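You operate a simulated robot arm through the tools that you are given. There is no shell and no other tool.

The job below is to be done with a simulated robot arm. You get a single attempt, and the scene is never put back.

JOB
Zero the blue register, then wipe up the grease stain.
Fine: it sits in the white box and stays there; switch the box on and off again; use the yellow pad and put it back. What is to be rubbed or washed off counts as gone when no trace of it is left.

Only the result counts: the job must be done as asked and must still hold three seconds after the hand-in. Knocking over, shifting, dropping, spilling or breaking anything else fails it.

ROBOT AND FRAMES
A 6-joint arm with a two-finger parallel gripper, fixed in place. Base frame: the origin is at the foot of the arm, x ahead of it, y to its left, z up; the work surface is at about z = 0. Units: mm, rad, N and s.
With the tool pointing down near the work surface it reaches from about 120 to 500 mm from the base axis. Its first joint turns from -1.257 to 1.257 rad. Payload 0.65 kg.
Tool frame: the origin (TCP) lies between the finger pads and is the grasp point; the fingertips stand 25 mm ahead of it; z points along the fingers, y is the line along which they close. The gripper opens to 76 mm. The fingers are 18 mm wide and 10 mm thick; the gripper's body (36 by 78 mm) begins 45 mm behind the TCP.
Orientation is that of the tool frame in the base frame, as a unit quaternion [x, y, z, w]. With the fingers straight down and closing along the base's y, the tool's x points along the base's -x, its y along +y and its z along -z.

CONTROLS
- The arm moves only by the tool move_arm. Its argument "plan" is a list of rows, each a list of 7 numbers: the turn, a rotation vector about the tool's x, y, z in rad, then the shift along the tool's x, y, z in mm, then the closure in counts, from 0 (fully open) to 255 (shut). In form: [[rx, ry, rz, x, y, z, claw], ...]. A call has 1 to 20 rows; each row shifts and turns the commanded pose from where the row before left it, along the tool's axes as they then stand. A row lasts 0.2 s, in which the tool goes at most 50 mm and 0.15 rad; a call with a longer step from one row to the next is refused whole, and so is a gripper value outside its range. A pose out of reach is approached as far as the arm can. The call stops where the force on the tool passes 40 N (or 10 N more than at its start, if that is more) or the arm is blocked; 0.2 s more then pass. The fingers move at their own pace (about 108 mm/s each) and stop on an object; they squeeze with about 24 N. The grip force told is the motor's: it shows also when the fingers shut on nothing. Time passes only in rows, and 0.2 s behind the last, so rows that do not move let the fingers close. The reply holds the time, the measured pose of the TCP, the force on the tool along the base axes, the opening and the grip force, in the units named above and with some noise, with the torque about the TCP (base axes, N m) and any sound that the robot's microphone picked up.
- Cameras (640 x 400 px; columns grow to the right, rows downward): "scene" is fixed at [67.6, 289.7, 397.6]; the picture's right is [-0.60, -0.80, 0.00], its down [-0.53, 0.40, -0.75] and it looks along [0.60, -0.45, -0.66] (base axes); focal length 214 px, centre (320, 200). "wrist" rides on the gripper at [58, 11, -81] in the tool frame; the picture's right is [-0.18, 0.98, 0.00], its down [-0.75, -0.14, -0.64] and it looks along [-0.63, -0.12, 0.77] (tool axes); focal length 243 px, centre (320, 200). There is no depth. A picture from a camera that has moved, and an enlarged one, comes with that camera's place and axes in the base frame and with its lens.
- snapshot(camera): a new picture of that camera. No time passes.
- inspect(camera, box): a new picture of the part [left, top, right, bottom] of that camera's present view, enlarged. No time passes.
- job_done(): hands the job in; it is judged then, once.

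Places have to be worked out from the pictures, the camera data and where the tool is seen. Open the gripper and draw the arm clear of the work before you hand the job in, unless the task says otherwise.

The tools are called after "Call:" by a JSON object that holds its "method" and its "body". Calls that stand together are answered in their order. move_arm: Moves the arm, as the interface text tells. Its arguments: {"type":"object","properties":{"plan":{"type":"array","items":{"type":"array","items":{"type":"number"}}}},"required":["plan"]} The other tools are called the same way: snapshot (camera) takes a picture; inspect (camera, box) takes an enlarged picture of a part of a camera's view; job_done () hands the job in.

At the start:

```text
clock: 0.0
eef_pos: [261.6, 17.7, 336.7]
tool_rot: [-0.001, 1.0, 0.001, 0.001]
contact_force: [0.3, 0.0, -0.1]
ft_torque: [0.01, -0.05, 0.01]
gripper_width: 75.9
grip_force: 0.1
```

scene: 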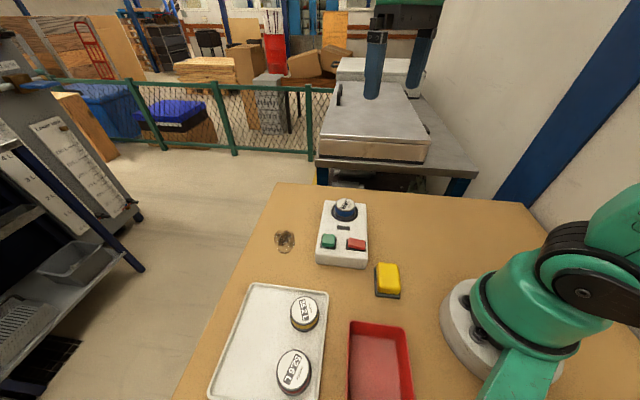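
wrist: 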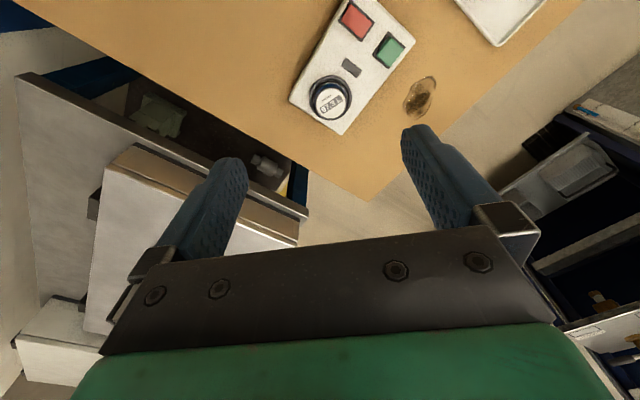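

The pictures show a white box with a blue-collared counter, a green and a red button, a yellow pad and a stain. I'll look closer at these first.

Call:
{"method": "inspect", "body": {"camera": "scene", "box": [300, 185, 420, 305]}}

Call:
{"method": "inspect", "body": {"camera": "wrist", "box": [270, 0, 450, 140]}}

Call:
{"method": "inspect", "body": {"camera": "scene", "box": [200, 275, 420, 400]}}

Call:
{"method": "inspect", "body": {"camera": "scene", "box": [320, 190, 375, 225]}}

```text
3.33 times, centred on (360, 245) of scene
camera zoom: at [67.6, 289.7, 397.6], right [-0.6, -0.8, 0.0], down [-0.53, 0.4, -0.75], along [0.6, -0.45, -0.66], focal length 715 px, centre (187, 50)
```

zoom: 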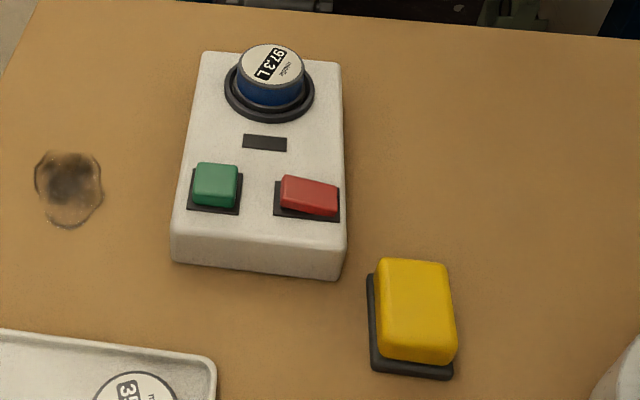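

```text
2.86 times, centred on (360, 70) of wrist
camera zoom: at [203.6, 28.5, 416.0], right [0.18, 0.98, 0.0], down [0.75, -0.14, 0.64], along [0.63, -0.12, -0.76], focal length 693 px, centre (206, 571)
```

zoom: 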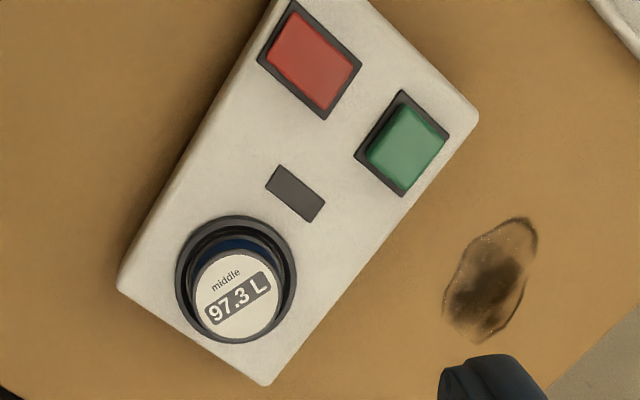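

```text
2.91 times, centred on (310, 338) of scene
camera zoom: at [67.6, 289.7, 397.6], right [-0.6, -0.8, 0.0], down [-0.53, 0.4, -0.75], along [0.6, -0.45, -0.66], focal length 624 px, centre (349, -200)
```

zoom: 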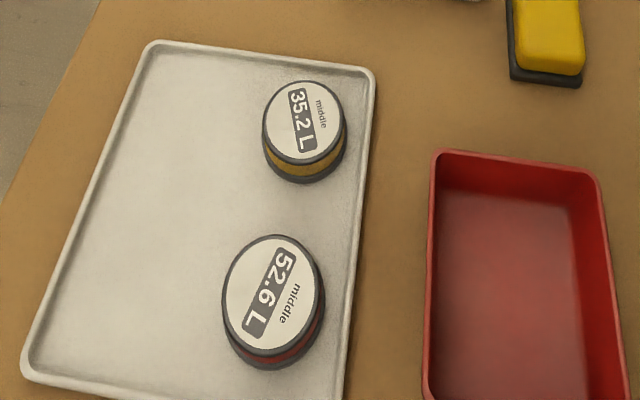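

```text
11.43 times, centred on (348, 208) of scene
camera zoom: at [67.6, 289.7, 397.6], right [-0.6, -0.8, 0.0], down [-0.53, 0.4, -0.75], along [0.6, -0.45, -0.66], focal length 2451 px, centre (6, 114)
```

zoom: 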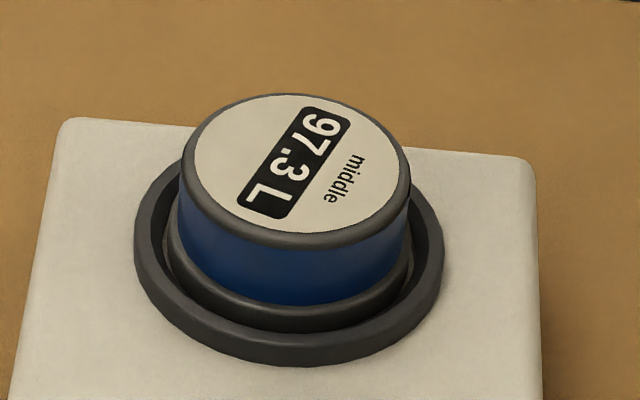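

The register reads 97.3 L in its socket; I judge green at about (277,109), red (238,70), stain (361,168) and pad (154,66). I'll move lower to get a better look with the wrist camera.

Call:
{"method": "move_arm", "body": {"plan": [[0, 0, 0, 8, 18, 29, 0], [0, 0, 0, 8, 18, 29, 0], [0, 0, 0, 8, 18, 29, 0], [0, 0, 0, 8, 18, 29, 0]]}}

Call:
{"method": "snapshot", "body": {"camera": "wrist"}}

Call:
{"method": "snapshot", "body": {"camera": "scene"}}

```text
clock: 1.0
eef_pos: [232.0, 88.9, 219.9]
tool_rot: [-0.001, 1.0, 0.001, 0.001]
contact_force: [0.1, -0.4, 0.6]
ft_torque: [0.0, 0.01, 0.0]
gripper_width: 76.0
grip_force: 0.0
```

```text
taken
camera wrist: at [173.2, 99.6, 299.2], right [0.18, 0.98, 0.0], down [0.75, -0.14, 0.64], along [0.63, -0.12, -0.76], focal length 243 px, centre (320, 200)
```

wrist: 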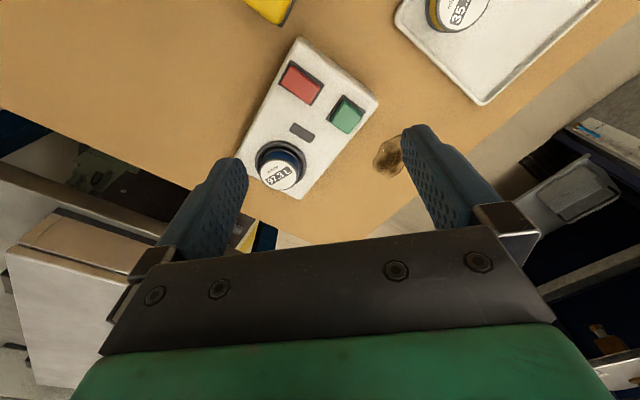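

```text
taken
```

scene: 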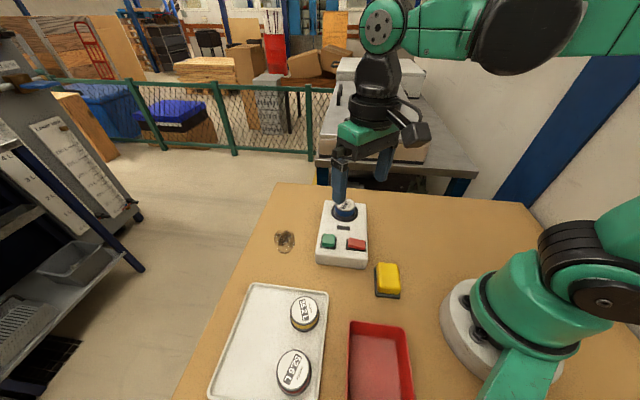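

The wrist camera now sees the box from nearer; I'll enlarge the buttons and the register.

Call:
{"method": "inspect", "body": {"camera": "wrist", "box": [240, 30, 420, 210]}}

Call:
{"method": "inspect", "body": {"camera": "scene", "box": [310, 215, 410, 305]}}

```text
2.22 times, centred on (330, 120) of wrist
camera zoom: at [173.2, 99.6, 299.2], right [0.18, 0.98, 0.0], down [0.75, -0.14, 0.64], along [0.63, -0.12, -0.76], focal length 539 px, centre (298, 378)
```

zoom: 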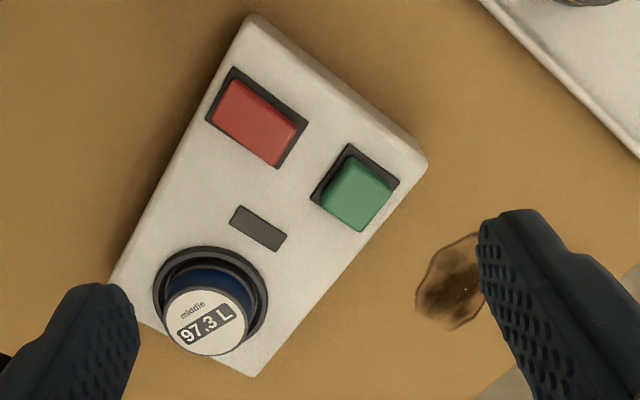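

```text
4.44 times, centred on (360, 260) of scene
camera zoom: at [67.6, 289.7, 397.6], right [-0.6, -0.8, 0.0], down [-0.53, 0.4, -0.75], along [0.6, -0.45, -0.66], focal length 953 px, centre (142, -67)
```

zoom: 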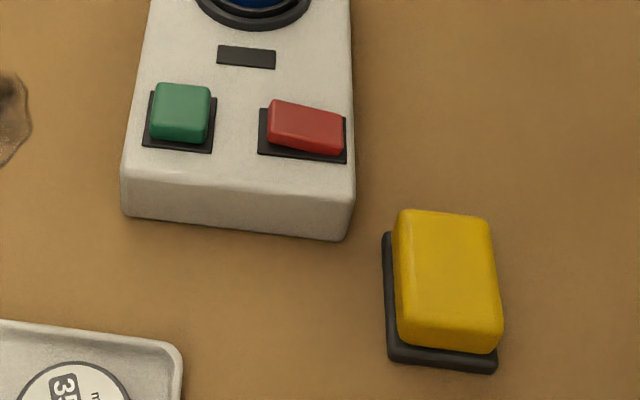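

The green one is a raised push-button (about 276,109, top z≈46) and the red one is a rocker, high at its inner end toward green, centre about (237,69). I'll shut the fingers, turn 45° to line up with the box, and stop above the rocker's high end.

Call:
{"method": "move_arm", "body": {"plan": [[0, 0, 0.1309, 0, 0, 0, 255], [0, 0, 0.1309, 0, 0, 0, 255], [0, 0, 0.1309, 0, 0, 0, 255], [0, 0, 0.1309, 0, 0, 0, 255], [0, 0, 0.1309, 0, 0, 0, 255], [0, 0, 0.1309, 0, 0, 0, 255], [0, 0, 0, -9, 1, 40, 255], [0, 0, 0, -8.4, 1, 40, 255], [0, 0, 0, 0, 0, 30, 255], [0, 0, 0, 0, 0, 0, 255]]}}

Call:
{"method": "snapshot", "body": {"camera": "wrist"}}

Call:
{"method": "inspect", "body": {"camera": "scene", "box": [280, 160, 420, 300]}}

```text
clock: 3.2
eef_pos: [245.0, 78.1, 108.9]
tool_rot: [0.382, 0.924, 0.001, 0.001]
contact_force: [0.9, -0.5, 0.7]
ft_torque: [-0.01, 0.0, 0.01]
gripper_width: 0.1
grip_force: 23.9
```

```text
taken
camera wrist: at [210.8, 126.8, 188.9], right [0.82, 0.57, 0.0], down [0.43, -0.63, 0.64], along [0.37, -0.53, -0.77], focal length 243 px, centre (320, 200)
```

wrist: 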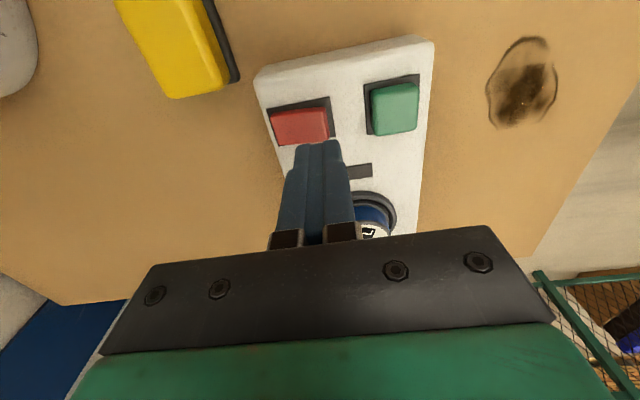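

```text
2.86 times, centred on (350, 230) of scene
camera zoom: at [67.6, 289.7, 397.6], right [-0.6, -0.8, 0.0], down [-0.53, 0.4, -0.75], along [0.6, -0.45, -0.66], focal length 613 px, centre (234, 114)
```

zoom: 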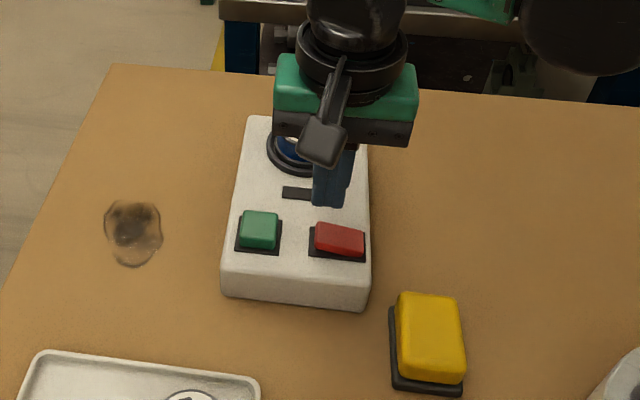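

The tip is over the rocker's high (inner) end as planned, about 12 mm from its centre. I descend slowly and press.

Call:
{"method": "move_arm", "body": {"plan": [[0, 0, 0, 0, 0, 20, 255], [0, 0, 0, 0, 0, 13, 255], [0, 0, 0, 0, 0, 2, 255], [0, 0, 0, 0, 0, 2, 255], [0, 0, 0, 0, 0, 2, 255], [0, 0, 0, 0, 0, 2, 255]]}}

Call:
{"method": "inspect", "body": {"camera": "scene", "box": [280, 160, 420, 300]}}

Call:
{"method": "inspect", "body": {"camera": "wrist", "box": [240, 20, 460, 250]}}

```text
clock: 4.3
eef_pos: [244.7, 81.4, 73.7]
tool_rot: [0.381, 0.925, 0.003, 0.0]
contact_force: [-1.1, 1.0, 29.4]
ft_torque: [-0.15, 0.24, 0.0]
gripper_width: 0.4
grip_force: 23.8
stopped in row 5: the force on the tool passed its limit at 59 N (the readings are from after the stop); the commanded pose is now the measured one
```

```text
2.86 times, centred on (350, 230) of scene
camera zoom: at [67.6, 289.7, 397.6], right [-0.6, -0.8, 0.0], down [-0.53, 0.4, -0.75], along [0.6, -0.45, -0.66], focal length 613 px, centre (234, 114)
```

zoom: 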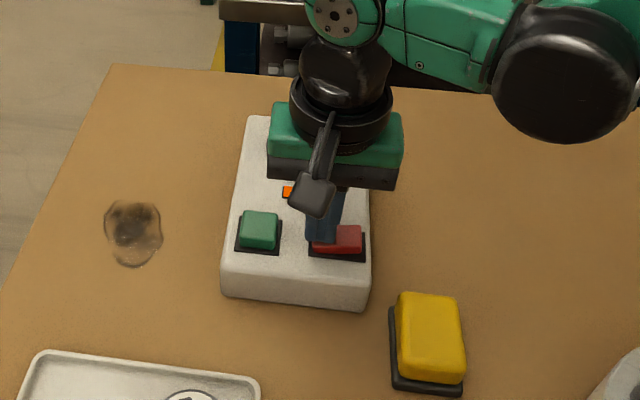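

```text
1.74 times, centred on (350, 135) of wrist
camera zoom: at [211.1, 128.4, 153.4], right [0.82, 0.57, 0.01], down [0.43, -0.63, 0.64], along [0.37, -0.53, -0.77], focal length 422 px, centre (268, 313)
```

zoom: 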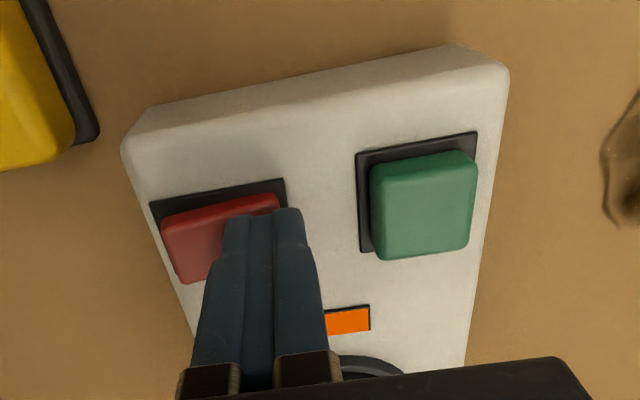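

The window lit orange, so the box is on. I lift clear and look at the register and rocker.

Call:
{"method": "move_arm", "body": {"plan": [[0, 0, 0, 0, 0, -20, 255], [0, 0, 0, 0, 0, -35, 255], [0, 0, 0, 25, 0, -20, 255], [0, 0, 0, 25, 0, 0, 255], [0, 0, 0, 0, 0, 0, 255]]}}

Call:
{"method": "inspect", "body": {"camera": "scene", "box": [310, 190, 380, 270]}}

Call:
{"method": "inspect", "body": {"camera": "wrist", "box": [220, 20, 460, 250]}}

```text
clock: 5.5
eef_pos: [208.2, 115.6, 148.0]
tool_rot: [0.382, 0.924, 0.003, 0.001]
contact_force: [0.7, 0.6, -0.3]
ft_torque: [-0.05, 0.0, -0.04]
gripper_width: 0.0
grip_force: 23.7
```

```text
5.00 times, centred on (345, 230) of scene
camera zoom: at [67.6, 289.7, 397.6], right [-0.6, -0.8, 0.0], down [-0.53, 0.4, -0.75], along [0.6, -0.45, -0.66], focal length 1072 px, centre (195, 50)
```

zoom: 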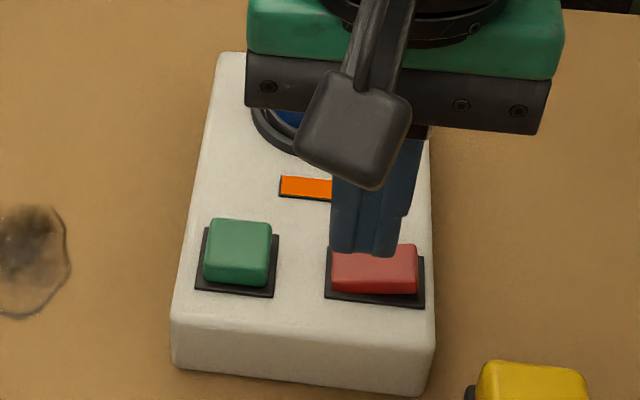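

```text
1.74 times, centred on (340, 135) of wrist
camera zoom: at [175.2, 163.7, 228.6], right [0.82, 0.57, 0.0], down [0.43, -0.63, 0.64], along [0.37, -0.53, -0.77], focal length 422 px, centre (285, 313)
```

zoom: 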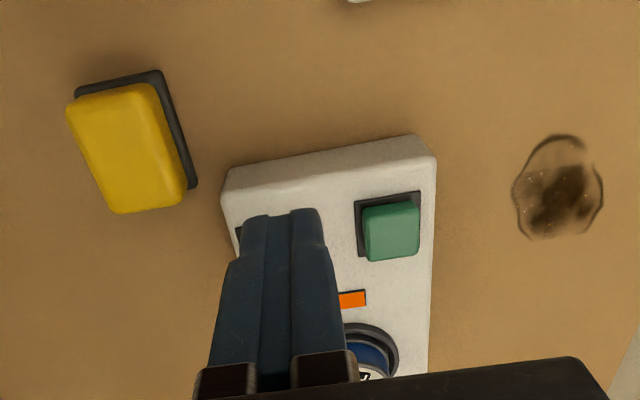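

The light is on and the rocker is now down on the inner side, but the arm hides the register. I'll back off to read it.

Call:
{"method": "move_arm", "body": {"plan": [[0, 0, 0, 20, -20, -20, 255], [0, 0, 0, 20, -20, -20, 255], [0, 0, 0, 0, 0, 0, 255]]}}

Call:
{"method": "inspect", "body": {"camera": "wrist", "box": [250, 40, 450, 240]}}

Call:
{"method": "inspect", "body": {"camera": "scene", "box": [310, 190, 380, 270]}}

```text
clock: 6.3
eef_pos: [153.0, 114.2, 189.5]
tool_rot: [0.382, 0.924, 0.003, 0.001]
contact_force: [-0.2, -0.2, 0.0]
ft_torque: [-0.01, -0.02, -0.03]
gripper_width: 0.0
grip_force: 23.4
```

```text
2.00 times, centred on (350, 140) of wrist
camera zoom: at [118.7, 162.8, 268.9], right [0.82, 0.57, 0.0], down [0.43, -0.63, 0.64], along [0.37, -0.53, -0.77], focal length 485 px, centre (260, 320)
```

zoom: 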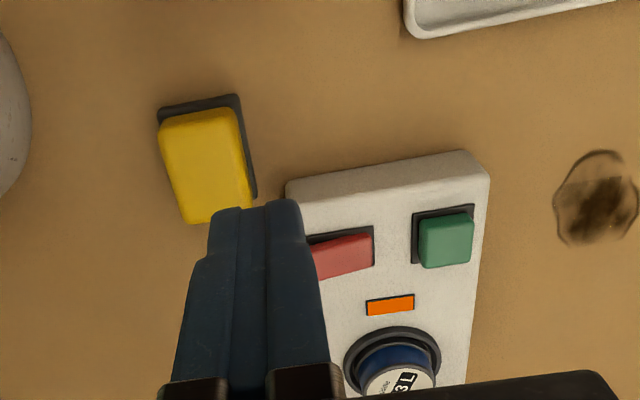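

```text
5.00 times, centred on (345, 230) of scene
camera zoom: at [67.6, 289.7, 397.6], right [-0.6, -0.8, 0.0], down [-0.53, 0.4, -0.75], along [0.6, -0.45, -0.66], focal length 1072 px, centre (195, 50)
```

zoom: 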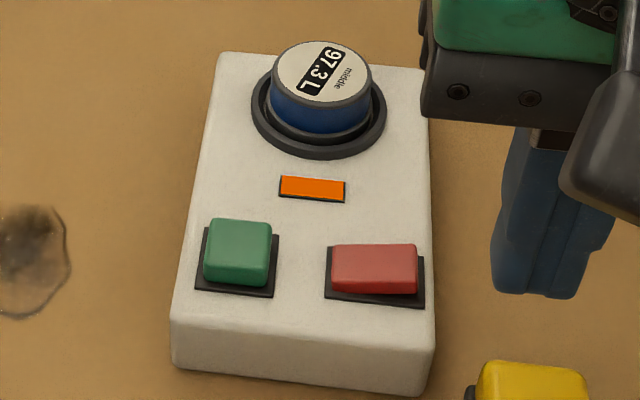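

The box is on but the register still shows 97.3 L, so the green button must do the zeroing. I move above green (275.5,109.7).

Call:
{"method": "move_arm", "body": {"plan": [[0, 0, 0, -30, 27.8, 0, 255], [0, 0, 0, -30, 27.8, 10, 255], [0, 0, 0, -29.8, 27.8, 25, 255], [0, 0, 0, 0, 0, 30, 255], [0, 0, 0, 0, 0, 20, 255], [0, 0, 0, 0, 0, 0, 255]]}}

Call:
{"method": "inspect", "body": {"camera": "scene", "box": [280, 160, 420, 300]}}

Call:
{"method": "inspect", "body": {"camera": "wrist", "box": [220, 20, 460, 250]}}

```text
clock: 7.7
eef_pos: [275.8, 110.3, 103.6]
tool_rot: [0.382, 0.924, 0.002, 0.0]
contact_force: [-0.4, 0.5, -0.1]
ft_torque: [0.0, 0.01, 0.01]
gripper_width: 0.2
grip_force: 24.0
```

```text
2.86 times, centred on (350, 230) of scene
camera zoom: at [67.6, 289.7, 397.6], right [-0.6, -0.8, 0.0], down [-0.53, 0.4, -0.75], along [0.6, -0.45, -0.66], focal length 613 px, centre (234, 114)
```

zoom: 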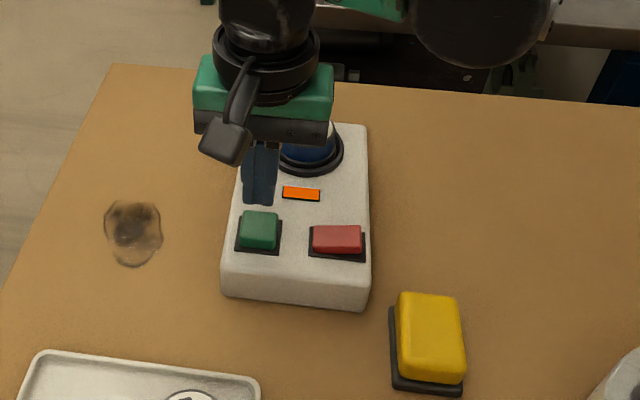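

```text
1.74 times, centred on (340, 135) of wrist
camera zoom: at [242.3, 159.0, 184.2], right [0.82, 0.57, 0.0], down [0.43, -0.63, 0.64], along [0.37, -0.53, -0.77], focal length 422 px, centre (285, 313)
```

zoom: 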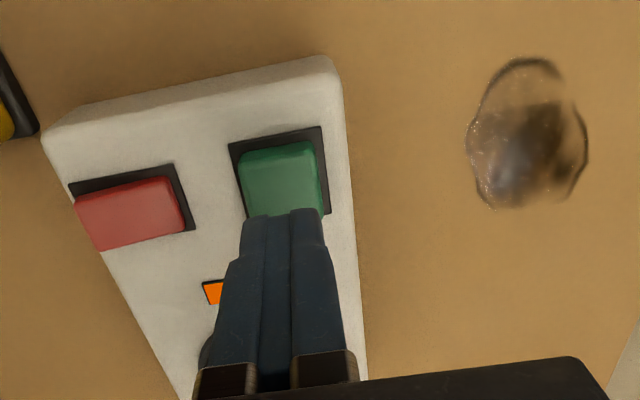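

The tip is centred above the green button. I press it slowly.

Call:
{"method": "move_arm", "body": {"plan": [[0, 0, 0, 0, 0, 20, 255], [0, 0, 0, 0, 0, 7, 255], [0, 0, 0, 0, 0, 2, 255], [0, 0, 0, 0, 0, 2, 255], [0, 0, 0, 0, 0, 2, 255], [0, 0, 0, 0, 0, 2, 255], [0, 0, 0, 0, 0, 2, 255]]}}

Call:
{"method": "inspect", "body": {"camera": "scene", "box": [280, 160, 420, 300]}}

```text
clock: 9.0
eef_pos: [275.3, 112.2, 70.4]
tool_rot: [0.382, 0.924, 0.002, 0.0]
contact_force: [-2.7, 0.0, 34.6]
ft_torque: [-0.02, 0.03, 0.01]
gripper_width: 0.0
grip_force: 23.9
heard: click
stopped in row 6: the force on the tool passed its limit at 50 N (the readings are from after the stop); the commanded pose is now the measured one
```

```text
2.86 times, centred on (350, 230) of scene
camera zoom: at [67.5, 289.7, 397.6], right [-0.6, -0.8, 0.0], down [-0.52, 0.4, -0.75], along [0.6, -0.45, -0.66], focal length 613 px, centre (234, 114)
```

zoom: 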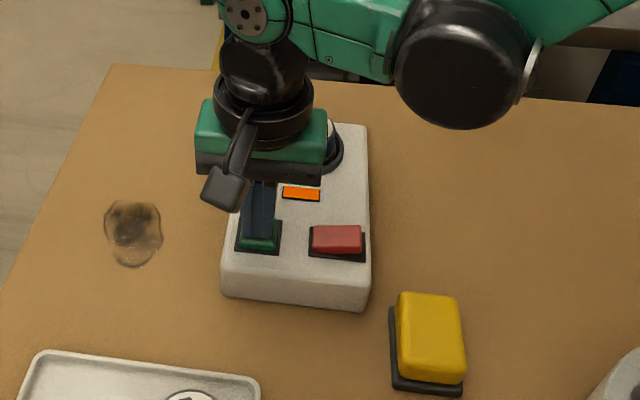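

A click was heard and the button went in. I lift off and back away to read the register.

Call:
{"method": "move_arm", "body": {"plan": [[0, 0, 0, 0, 0, -20, 255], [0, 0, 0, 0, 0, -40, 255], [0, 0, 0, 29.8, -27.8, -30, 255], [0, 0, 0, 30, -27.8, -20, 255], [0, 0, 0, 30, -27.8, 0, 255], [0, 0, 0, 0, 0, 0, 255]]}}

Call:
{"method": "inspect", "body": {"camera": "scene", "box": [310, 190, 380, 270]}}

Call:
{"method": "inspect", "body": {"camera": "wrist", "box": [160, 20, 400, 250]}}

```text
refused: row 3 steps farther than a row can; nothing moved
```

```text
5.00 times, centred on (345, 230) of scene
camera zoom: at [67.5, 289.7, 397.6], right [-0.6, -0.8, 0.0], down [-0.52, 0.4, -0.75], along [0.6, -0.45, -0.66], focal length 1072 px, centre (195, 50)
```

zoom: 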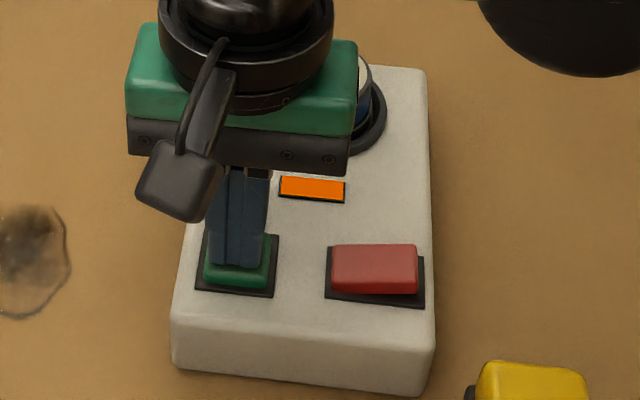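

```text
1.74 times, centred on (280, 135) of wrist
camera zoom: at [241.8, 159.7, 151.2], right [0.82, 0.57, 0.0], down [0.43, -0.63, 0.64], along [0.37, -0.53, -0.77], focal length 422 px, centre (390, 313)
```

zoom: 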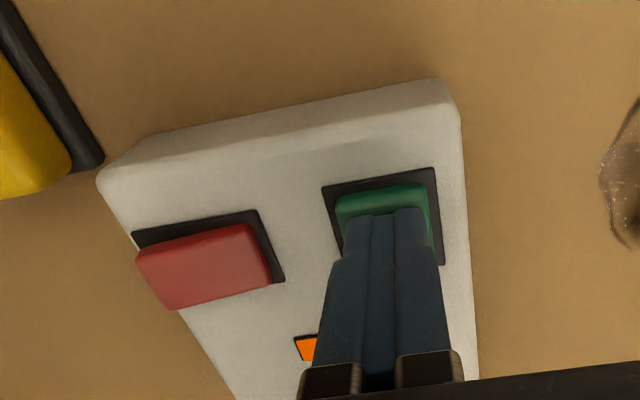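

The lift was refused for one over-long row; nothing moved and the tip still rests on the green button. I repeat it with shorter rows.

Call:
{"method": "move_arm", "body": {"plan": [[0, 0, 0, 0, 0, -20, 255], [0, 0, 0, 0, 0, -40, 255], [0, 0, 0, 0, 0, -40, 255], [0, 0, 0, 29.8, -27.8, -15, 255], [0, 0, 0, 30, -27.8, 0, 255], [0, 0, 0, 30, -27.8, 0, 255], [0, 0, 0, 0, 0, 0, 255]]}}

Call:
{"method": "inspect", "body": {"camera": "scene", "box": [310, 190, 380, 270]}}

Call:
{"method": "snapshot", "body": {"camera": "wrist"}}

```text
clock: 10.6
eef_pos: [150.4, 114.8, 185.7]
tool_rot: [0.382, 0.924, 0.002, 0.0]
contact_force: [0.4, 0.3, 0.0]
ft_torque: [0.01, -0.01, 0.0]
gripper_width: 0.0
grip_force: 23.5
```

```text
5.00 times, centred on (345, 230) of scene
camera zoom: at [67.6, 289.7, 397.6], right [-0.6, -0.8, 0.0], down [-0.53, 0.4, -0.75], along [0.6, -0.45, -0.66], focal length 1072 px, centre (195, 50)
```

zoom: 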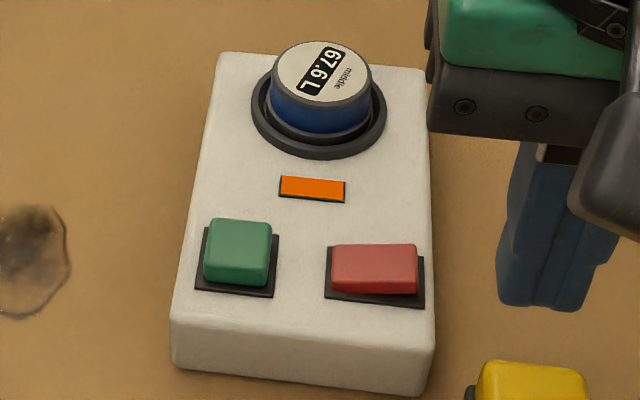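

```text
taken
camera wrist: at [116.2, 163.0, 266.7], right [0.82, 0.57, 0.0], down [0.43, -0.63, 0.64], along [0.37, -0.53, -0.77], focal length 243 px, centre (320, 200)
```

wrist: 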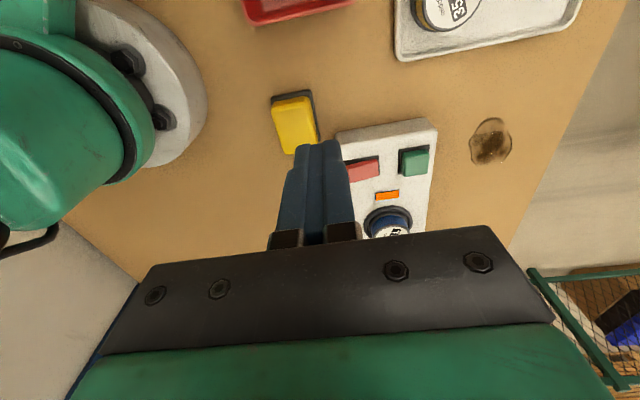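

The register now reads 67.6 L — either it counts down with time or only while green is held. I wait one second and read again.

Call:
{"method": "move_arm", "body": {"plan": [[0, 0, 0, 0, 0, 0, 255], [0, 0, 0, 0, 0, 0, 255], [0, 0, 0, 0, 0, 0, 255], [0, 0, 0, 0, 0, 0, 255]]}}

Call:
{"method": "inspect", "body": {"camera": "scene", "box": [310, 190, 380, 270]}}

```text
clock: 11.6
eef_pos: [149.4, 113.8, 186.1]
tool_rot: [0.382, 0.924, 0.001, 0.0]
contact_force: [0.1, 1.0, -0.1]
ft_torque: [0.01, -0.02, -0.01]
gripper_width: 0.0
grip_force: 23.5
```

```text
5.00 times, centred on (345, 230) of scene
camera zoom: at [67.6, 289.7, 397.6], right [-0.6, -0.8, 0.0], down [-0.53, 0.4, -0.75], along [0.6, -0.45, -0.66], focal length 1072 px, centre (195, 50)
```

zoom: 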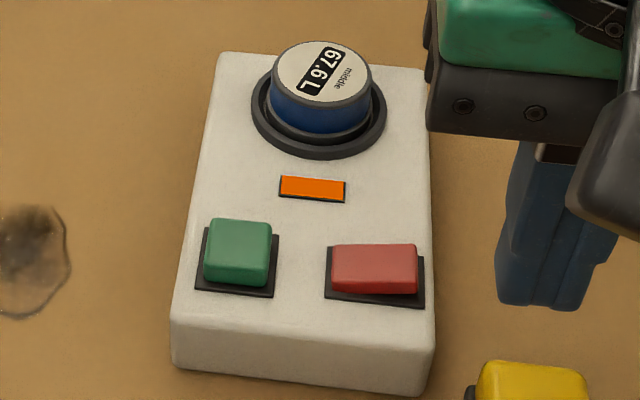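

It holds at 67.6 L, so the count drops only while green is held down. I press green again and hold it longer.

Call:
{"method": "move_arm", "body": {"plan": [[0, 0, 0, -30.4, 29, 0, 255], [0, 0, 0, -30.4, 29, 0, 255], [0, 0, 0, -30.4, 29, 0, 255], [0, 0, 0, 0, 0, 40, 255], [0, 0, 0, 0, 0, 40, 255], [0, 0, 0, 0, 0, 20, 255], [0, 0, 0, 0, 0, 7, 255], [0, 0, 0, 0, 0, 2, 255], [0, 0, 0, 0, 0, 2, 255], [0, 0, 0, 0, 0, 1, 255], [0, 0, 0, 0, 0, 1, 255]]}}

Call:
{"method": "inspect", "body": {"camera": "scene", "box": [310, 190, 380, 270]}}

Call:
{"method": "snapshot", "body": {"camera": "wrist"}}

```text
clock: 14.0
eef_pos: [280.1, 113.8, 72.9]
tool_rot: [0.382, 0.924, 0.002, -0.001]
contact_force: [-1.4, 0.3, 2.4]
ft_torque: [0.01, 0.04, 0.03]
gripper_width: 0.0
grip_force: 23.9
heard: click
```

```text
5.00 times, centred on (345, 230) of scene
camera zoom: at [67.6, 289.7, 397.6], right [-0.6, -0.8, 0.0], down [-0.53, 0.4, -0.75], along [0.6, -0.45, -0.66], focal length 1072 px, centre (195, 50)
```

zoom: 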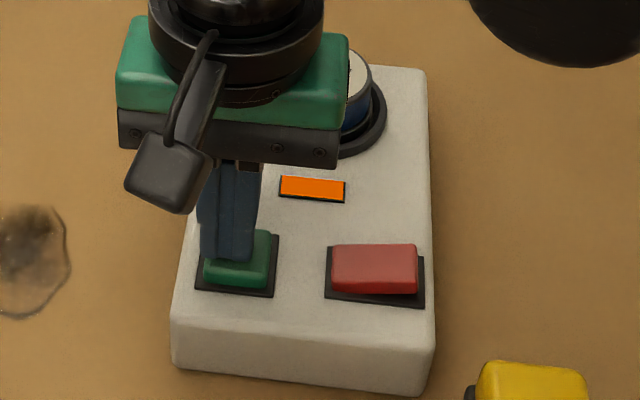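

```text
taken
camera wrist: at [245.2, 161.2, 152.8], right [0.82, 0.57, 0.0], down [0.43, -0.63, 0.64], along [0.37, -0.53, -0.77], focal length 243 px, centre (320, 200)
```

wrist: 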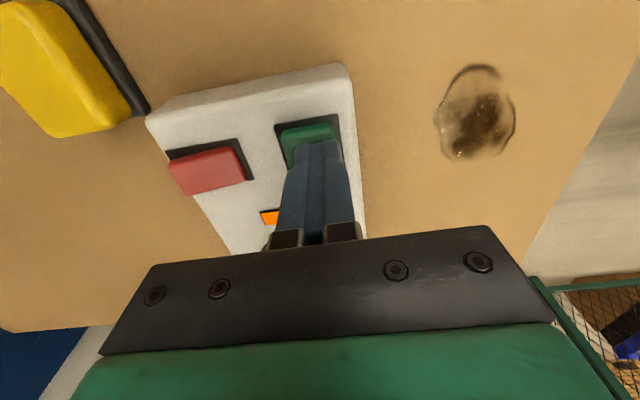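

The click came and the button is in, though I'm about 4 mm off centre. I press 0.7 mm more and hold about 2 seconds.

Call:
{"method": "move_arm", "body": {"plan": [[0, 0, 0, 0, 0, 0.7, 255], [0, 0, 0, 0, 0, 0, 255], [0, 0, 0, 0, 0, 0, 255], [0, 0, 0, 0, 0, 0, 255], [0, 0, 0, 0, 0, 0, 255], [0, 0, 0, 0, 0, 0, 255], [0, 0, 0, 0, 0, 0, 255], [0, 0, 0, 0, 0, 0, 255], [0, 0, 0, 0, 0, 0, 255]]}}

Call:
{"method": "inspect", "body": {"camera": "scene", "box": [310, 190, 380, 270]}}

```text
clock: 16.0
eef_pos: [278.6, 114.5, 71.3]
tool_rot: [0.381, 0.924, 0.001, 0.0]
contact_force: [0.6, -0.8, 4.6]
ft_torque: [-0.05, -0.02, 0.0]
gripper_width: 0.0
grip_force: 24.0
```

```text
5.00 times, centred on (345, 230) of scene
camera zoom: at [67.6, 289.7, 397.6], right [-0.6, -0.8, 0.0], down [-0.53, 0.4, -0.75], along [0.6, -0.45, -0.66], focal length 1072 px, centre (195, 50)
```

zoom: 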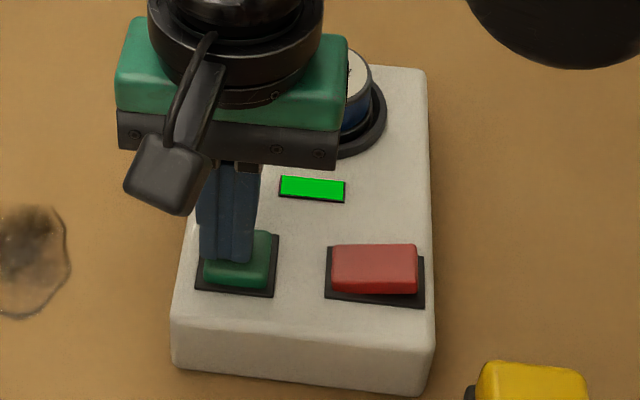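

The window turned green, which suggests the register is zero. I lift straight up and back away to read it.

Call:
{"method": "move_arm", "body": {"plan": [[0, 0, 0, 0, 0, -20, 255], [0, 0, 0, 0, 0, -40, 255], [0, 0, 0, 0, 0, -40, 255], [0, 0, 0, 29.8, -27.8, -10, 255], [0, 0, 0, 30, -27.8, 0, 255], [0, 0, 0, 30, -27.8, 0, 255], [0, 0, 0, 0, 0, 0, 255]]}}

Call:
{"method": "inspect", "body": {"camera": "scene", "box": [310, 190, 380, 270]}}

Call:
{"method": "inspect", "body": {"camera": "wrist", "box": [230, 60, 450, 250]}}

```text
clock: 17.6
eef_pos: [155.9, 119.3, 184.7]
tool_rot: [0.382, 0.924, 0.002, 0.001]
contact_force: [0.4, -0.5, -0.2]
ft_torque: [0.03, 0.01, 0.02]
gripper_width: 0.0
grip_force: 23.6
```

```text
5.00 times, centred on (345, 230) of scene
camera zoom: at [67.6, 289.7, 397.6], right [-0.6, -0.8, 0.0], down [-0.53, 0.4, -0.75], along [0.6, -0.45, -0.66], focal length 1072 px, centre (195, 50)
```

zoom: 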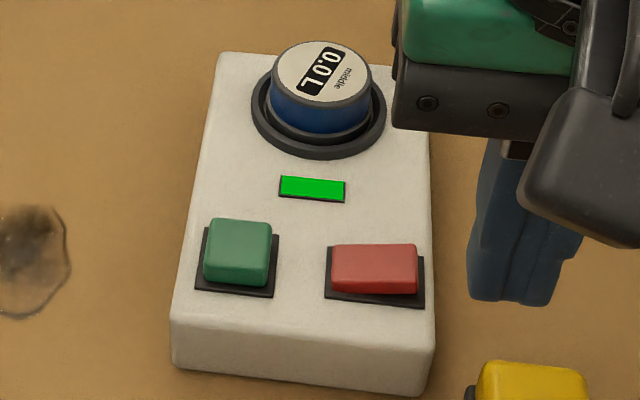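

```text
2.11 times, centred on (340, 155) of wrist
camera zoom: at [122.7, 166.8, 264.8], right [0.82, 0.57, 0.0], down [0.43, -0.63, 0.64], along [0.37, -0.53, -0.77], focal length 511 px, centre (278, 295)
```

zoom: 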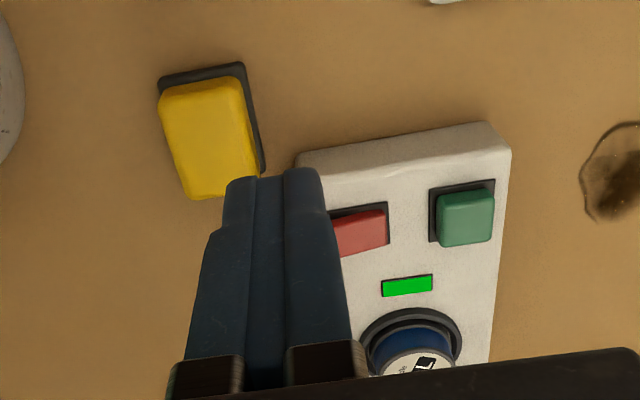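

The register reads 0.0 L. Now I move above the rocker's outer end (about 227.5, 60) to switch off.

Call:
{"method": "move_arm", "body": {"plan": [[0, 0, 0, -31, 3, 0, 255], [0, 0, 0, -31, 3, 0, 255], [0, 0, 0, -30.5, 2.7, 0, 255], [0, 0, 0, 0, 0, 40, 255], [0, 0, 0, 0, 0, 40, 255], [0, 0, 0, 0, 0, 0, 255]]}}

Call:
{"method": "inspect", "body": {"camera": "wrist", "box": [220, 20, 460, 250]}}

Call:
{"method": "inspect", "body": {"camera": "scene", "box": [280, 160, 420, 300]}}

```text
clock: 19.0
eef_pos: [227.1, 57.5, 102.4]
tool_rot: [0.382, 0.924, 0.001, 0.0]
contact_force: [0.5, -0.2, 0.0]
ft_torque: [0.02, -0.01, 0.01]
gripper_width: 0.0
grip_force: 23.5
```

```text
1.74 times, centred on (340, 135) of wrist
camera zoom: at [194.1, 106.0, 181.8], right [0.82, 0.57, 0.0], down [0.43, -0.63, 0.64], along [0.37, -0.53, -0.77], focal length 422 px, centre (285, 313)
```

zoom: 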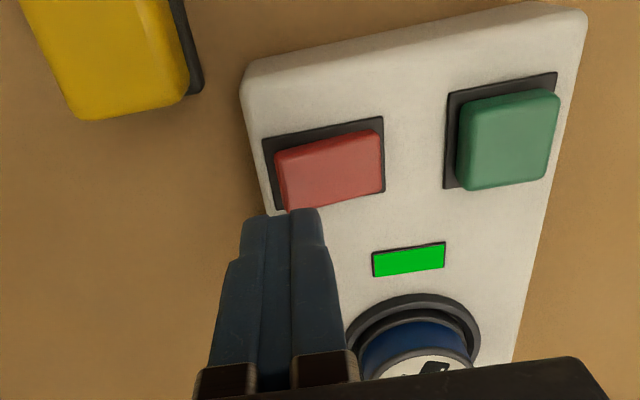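

```text
2.86 times, centred on (350, 230) of scene
camera zoom: at [67.6, 289.7, 397.6], right [-0.6, -0.8, 0.0], down [-0.53, 0.4, -0.75], along [0.6, -0.45, -0.66], focal length 613 px, centre (234, 114)
```

zoom: 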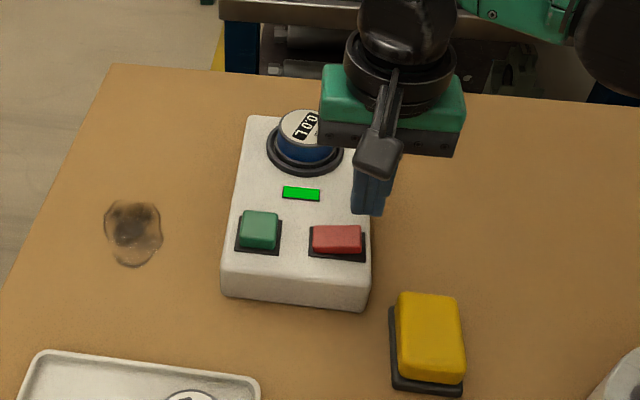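

The rocker's raised outer end is at about (227,59), centre (237,70), so I shift about 5.5 mm inward and press down slowly.

Call:
{"method": "move_arm", "body": {"plan": [[0, 0, 0, 2, 5.5, 0, 255], [0, 0, 0, 0, 0, 18, 255], [0, 0, 0, 0, 0, 7, 255], [0, 0, 0, 0, 0, 2, 255], [0, 0, 0, 0, 0, 2, 255], [0, 0, 0, 0, 0, 2, 255], [0, 0, 0, 0, 0, 2, 255]]}}

Call:
{"method": "inspect", "body": {"camera": "scene", "box": [280, 160, 420, 300]}}

```text
clock: 20.1
eef_pos: [231.2, 63.9, 73.5]
tool_rot: [0.382, 0.924, 0.001, -0.001]
contact_force: [-3.1, -0.1, 26.7]
ft_torque: [0.15, -0.09, -0.02]
gripper_width: 0.0
grip_force: 23.9
stopped in row 5: the force on the tool passed its limit at 66 N (the readings are from after the stop); the commanded pose is now the measured one
```

```text
2.86 times, centred on (350, 230) of scene
camera zoom: at [67.6, 289.7, 397.6], right [-0.6, -0.8, 0.0], down [-0.53, 0.4, -0.75], along [0.6, -0.45, -0.66], focal length 613 px, centre (234, 114)
```

zoom: 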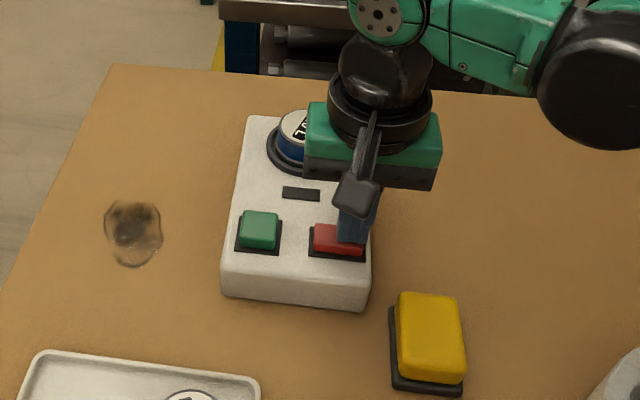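

The window is dark: the box is off. I lift, back off with the gripper opening, and look at the register and the pad.

Call:
{"method": "move_arm", "body": {"plan": [[0, 0, 0, 0, 0, -20, 255], [0, 0, 0, 0, 0, -45, 255], [0, 0, 0, 0, 0, -45, 255], [0, 0, 0, 31, -5, 0, 255], [0, 0, 0, 31, -5, 0, 0], [0, 0, 0, 31, -5, 0, 0], [0, 0, 0, 0, 0, 0, 0]]}}

Call:
{"method": "inspect", "body": {"camera": "scene", "box": [310, 190, 380, 270]}}

Call:
{"method": "snapshot", "body": {"camera": "wrist"}}

Call:
{"method": "inspect", "body": {"camera": "scene", "box": [360, 245, 420, 310]}}

```text
clock: 21.7
eef_pos: [156.8, 118.2, 183.5]
tool_rot: [0.382, 0.924, 0.001, 0.0]
contact_force: [-0.7, 0.0, -0.4]
ft_torque: [0.04, 0.04, 0.01]
gripper_width: 76.2
grip_force: 0.1
```

```text
5.00 times, centred on (345, 230) of scene
camera zoom: at [67.6, 289.7, 397.6], right [-0.6, -0.8, 0.0], down [-0.53, 0.4, -0.75], along [0.6, -0.45, -0.66], focal length 1072 px, centre (195, 50)
```

zoom: 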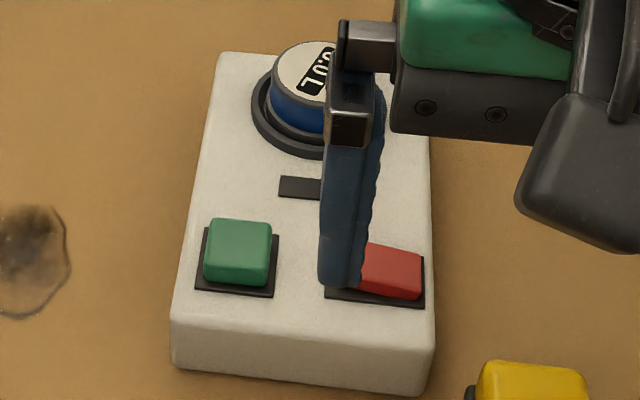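

```text
taken
camera wrist: at [122.5, 167.5, 264.3], right [0.82, 0.57, 0.0], down [0.43, -0.63, 0.64], along [0.36, -0.53, -0.77], focal length 243 px, centre (320, 200)
```

wrist: 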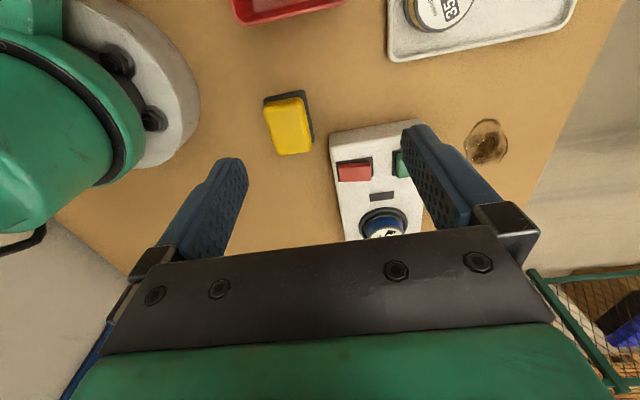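

```text
6.15 times, centred on (390, 278) of scene
camera zoom: at [67.6, 289.7, 397.6], right [-0.6, -0.8, 0.0], down [-0.53, 0.4, -0.75], along [0.6, -0.45, -0.66], focal length 1320 px, centre (-111, -277)
```

zoom: 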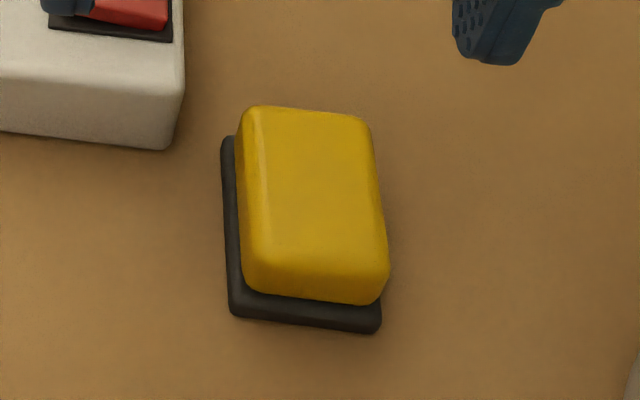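

Register still shows 0.0 with the window dark. The yellow pad is about 40×55 mm, centred near (155.5,64.5), with its narrow side along my closing line; I move above it with the fingers part-open and check.

Call:
{"method": "move_arm", "body": {"plan": [[0, 0, 0, -18.5, -19.5, 20, 50], [0, 0, 0, -18.6, -19.4, 20, 50], [0, 0, 0, 0, 0, 30, 50], [0, 0, 0, 0, 0, 0, 50]]}}

Call:
{"method": "inspect", "body": {"camera": "wrist", "box": [200, 20, 440, 250]}}

Call:
{"method": "inspect", "body": {"camera": "scene", "box": [330, 210, 430, 310]}}

```text
clock: 22.7
eef_pos: [153.3, 63.4, 113.6]
tool_rot: [0.381, 0.924, 0.001, 0.0]
contact_force: [0.4, 0.4, -0.4]
ft_torque: [-0.01, 0.01, 0.0]
gripper_width: 61.3
grip_force: 0.0
```

```text
1.74 times, centred on (320, 135) of wrist
camera zoom: at [119.4, 110.8, 193.9], right [0.82, 0.57, 0.0], down [0.43, -0.63, 0.64], along [0.36, -0.53, -0.77], focal length 422 px, centre (320, 313)
```

zoom: 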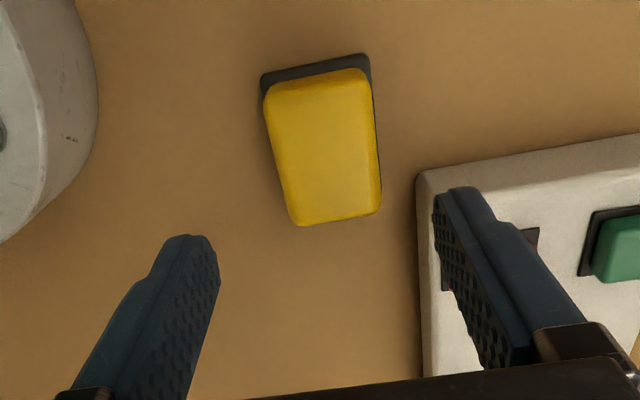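

```text
4.00 times, centred on (380, 260) of scene
camera zoom: at [67.6, 289.7, 397.6], right [-0.6, -0.8, 0.0], down [-0.53, 0.4, -0.75], along [0.6, -0.45, -0.66], focal length 858 px, centre (80, -40)
```

zoom: 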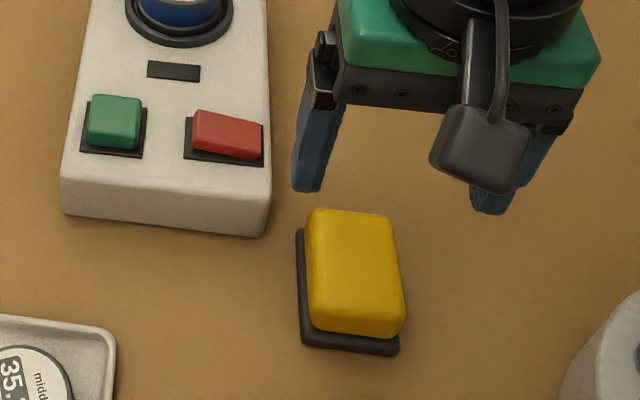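

The pad is aligned with the gripper and centred near (155.8,63.5). I shift 2.5 mm, lower so the fingertips stand about 9 mm above the table, and look before closing.

Call:
{"method": "move_arm", "body": {"plan": [[0, 0, 0, -1.8, 1.8, 30, 50], [0, 0, 0, 0, 0, 30, 50], [0, 0, 0, 0, 0, 15, 50], [0, 0, 0, 0, 0, 4, 50], [0, 0, 0, 0, 0, 0, 50]]}}

Call:
{"method": "inspect", "body": {"camera": "wrist", "box": [200, 20, 440, 250]}}

Call:
{"method": "inspect", "body": {"camera": "scene", "box": [330, 210, 430, 310]}}

```text
clock: 23.9
eef_pos: [156.6, 63.9, 43.0]
tool_rot: [0.382, 0.924, 0.001, -0.001]
contact_force: [0.3, 0.3, -0.4]
ft_torque: [-0.02, -0.01, -0.01]
gripper_width: 61.1
grip_force: 0.0
out of reach, approached as far as the arm can: row 3, 4
```

```text
1.74 times, centred on (320, 135) of wrist
camera zoom: at [122.8, 112.5, 122.2], right [0.82, 0.57, 0.0], down [0.43, -0.63, 0.64], along [0.36, -0.53, -0.77], focal length 422 px, centre (320, 313)
```

zoom: 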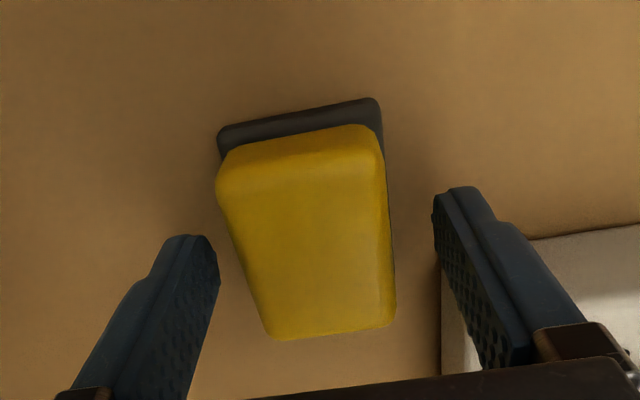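

```text
4.00 times, centred on (380, 260) of scene
camera zoom: at [67.6, 289.7, 397.6], right [-0.6, -0.8, 0.0], down [-0.53, 0.4, -0.75], along [0.6, -0.45, -0.66], focal length 858 px, centre (80, -40)
```

zoom: 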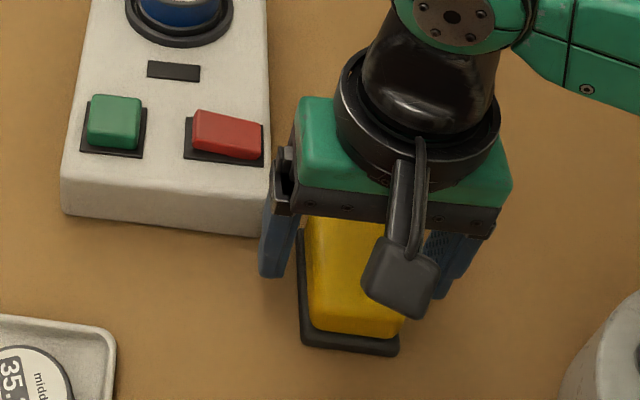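

The arm stopped short at TCP z=43 (fingertips at z≈18), flagged as out of reach. I'll test whether it can go further down with a small extra step.

Call:
{"method": "move_arm", "body": {"plan": [[0, 0, 0, 0, 0, 2, 50], [0, 0, 0, 0, 0, 0, 50]]}}

```text
clock: 24.5
eef_pos: [156.2, 64.5, 42.1]
tool_rot: [0.382, 0.924, 0.001, -0.001]
contact_force: [-0.2, -0.3, -0.1]
ft_torque: [0.0, 0.02, 0.02]
gripper_width: 60.9
grip_force: 0.1
```

It moved without complaint this time; I try a few more small steps down.

Call:
{"method": "move_arm", "body": {"plan": [[0, 0, 0, 0, 0, 2, 50], [0, 0, 0, 0, 0, 2, 50], [0, 0, 0, 0, 0, 0, 50]]}}

```text
clock: 25.3
eef_pos: [156.2, 64.8, 41.7]
tool_rot: [0.382, 0.924, 0.001, 0.0]
contact_force: [-0.7, -0.1, -0.8]
ft_torque: [0.01, -0.04, -0.03]
gripper_width: 61.1
grip_force: 0.1
out of reach, approached as far as the arm can: row 1
```

The limit with a vertical tool here is about z=41.5. I'll tilt 0.15 rad about the closing line (wrist swings away from the base) and try going lower.

Call:
{"method": "move_arm", "body": {"plan": [[0, 0, 0, 0, 0, -4, 50], [0, 0.15, 0, 0, 0, 0, 50], [0, 0, 0, 0, 0, 4, 50], [0, 0, 0, 0, 0, 3, 50], [0, 0, 0, 0, 0, 0, 50]]}}

```text
clock: 26.5
eef_pos: [156.4, 64.5, 41.8]
tool_rot: [0.381, 0.922, 0.031, -0.071]
contact_force: [-0.2, -0.4, -0.6]
ft_torque: [0.01, 0.0, 0.03]
gripper_width: 61.0
grip_force: 0.0
out of reach, approached as far as the arm can: row 4
```

That made no difference. I try the opposite tilt briefly.

Call:
{"method": "move_arm", "body": {"plan": [[0, 0, 0, 0, 0, -4, 50], [0, -0.15, 0, 0, 0, 0, 50], [0, -0.15, 0, 0, 0, 0, 50], [0, 0, 0, 0, 0, 4, 50], [0, 0, 0, 0, 0, 3, 50], [0, 0, 0, 0, 0, 0, 50]]}}

```text
clock: 27.9
eef_pos: [158.5, 63.7, 43.8]
tool_rot: [0.381, 0.922, -0.027, 0.069]
contact_force: [0.5, -1.5, 0.2]
ft_torque: [-0.01, -0.01, 0.03]
gripper_width: 61.1
grip_force: 0.0
out of reach, approached as far as the arm can: row 5
```

Tilting doesn't help, so I return to vertical and grasp at the lowest reachable height; the fingertips overlap the pad's upper part by roughly 10 mm.

Call:
{"method": "move_arm", "body": {"plan": [[0, 0.15, 0, 0, 0, 0, 50], [0, 0, 0, 1.5, -1, 1, 50], [0, 0, 0, 0, 0, 1, 50], [0, 0, 0, 0, 0, 0, 50]]}}

Call:
{"method": "inspect", "body": {"camera": "wrist", "box": [200, 20, 440, 250]}}

Call:
{"method": "inspect", "body": {"camera": "scene", "box": [350, 230, 420, 310]}}

```text
clock: 28.9
eef_pos: [155.4, 63.0, 41.8]
tool_rot: [0.381, 0.924, 0.0, 0.0]
contact_force: [0.2, -0.4, -0.6]
ft_torque: [0.01, 0.02, -0.03]
gripper_width: 61.2
grip_force: 0.1
```

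```text
1.74 times, centred on (320, 135) of wrist
camera zoom: at [122.7, 111.8, 122.3], right [0.82, 0.57, 0.0], down [0.43, -0.63, 0.64], along [0.36, -0.53, -0.77], focal length 422 px, centre (320, 313)
```

zoom: 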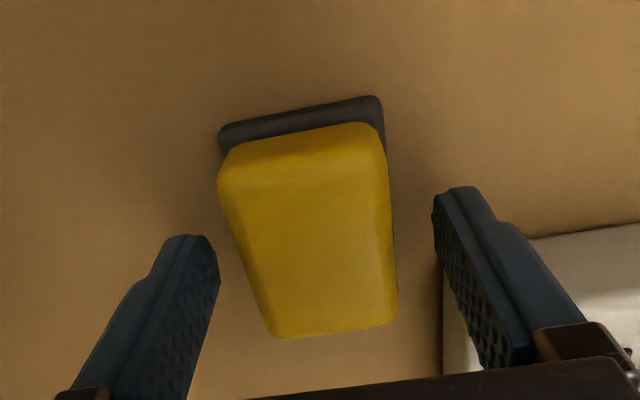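

```text
5.00 times, centred on (385, 270) of scene
camera zoom: at [67.6, 289.7, 397.6], right [-0.6, -0.8, 0.0], down [-0.53, 0.4, -0.75], along [0.6, -0.45, -0.66], focal length 1072 px, centre (-5, -150)
```

zoom: 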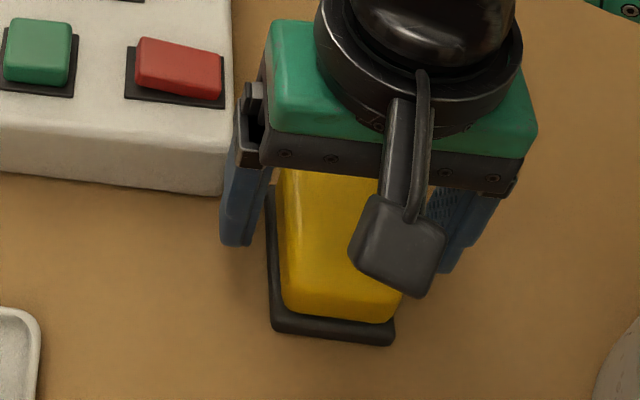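

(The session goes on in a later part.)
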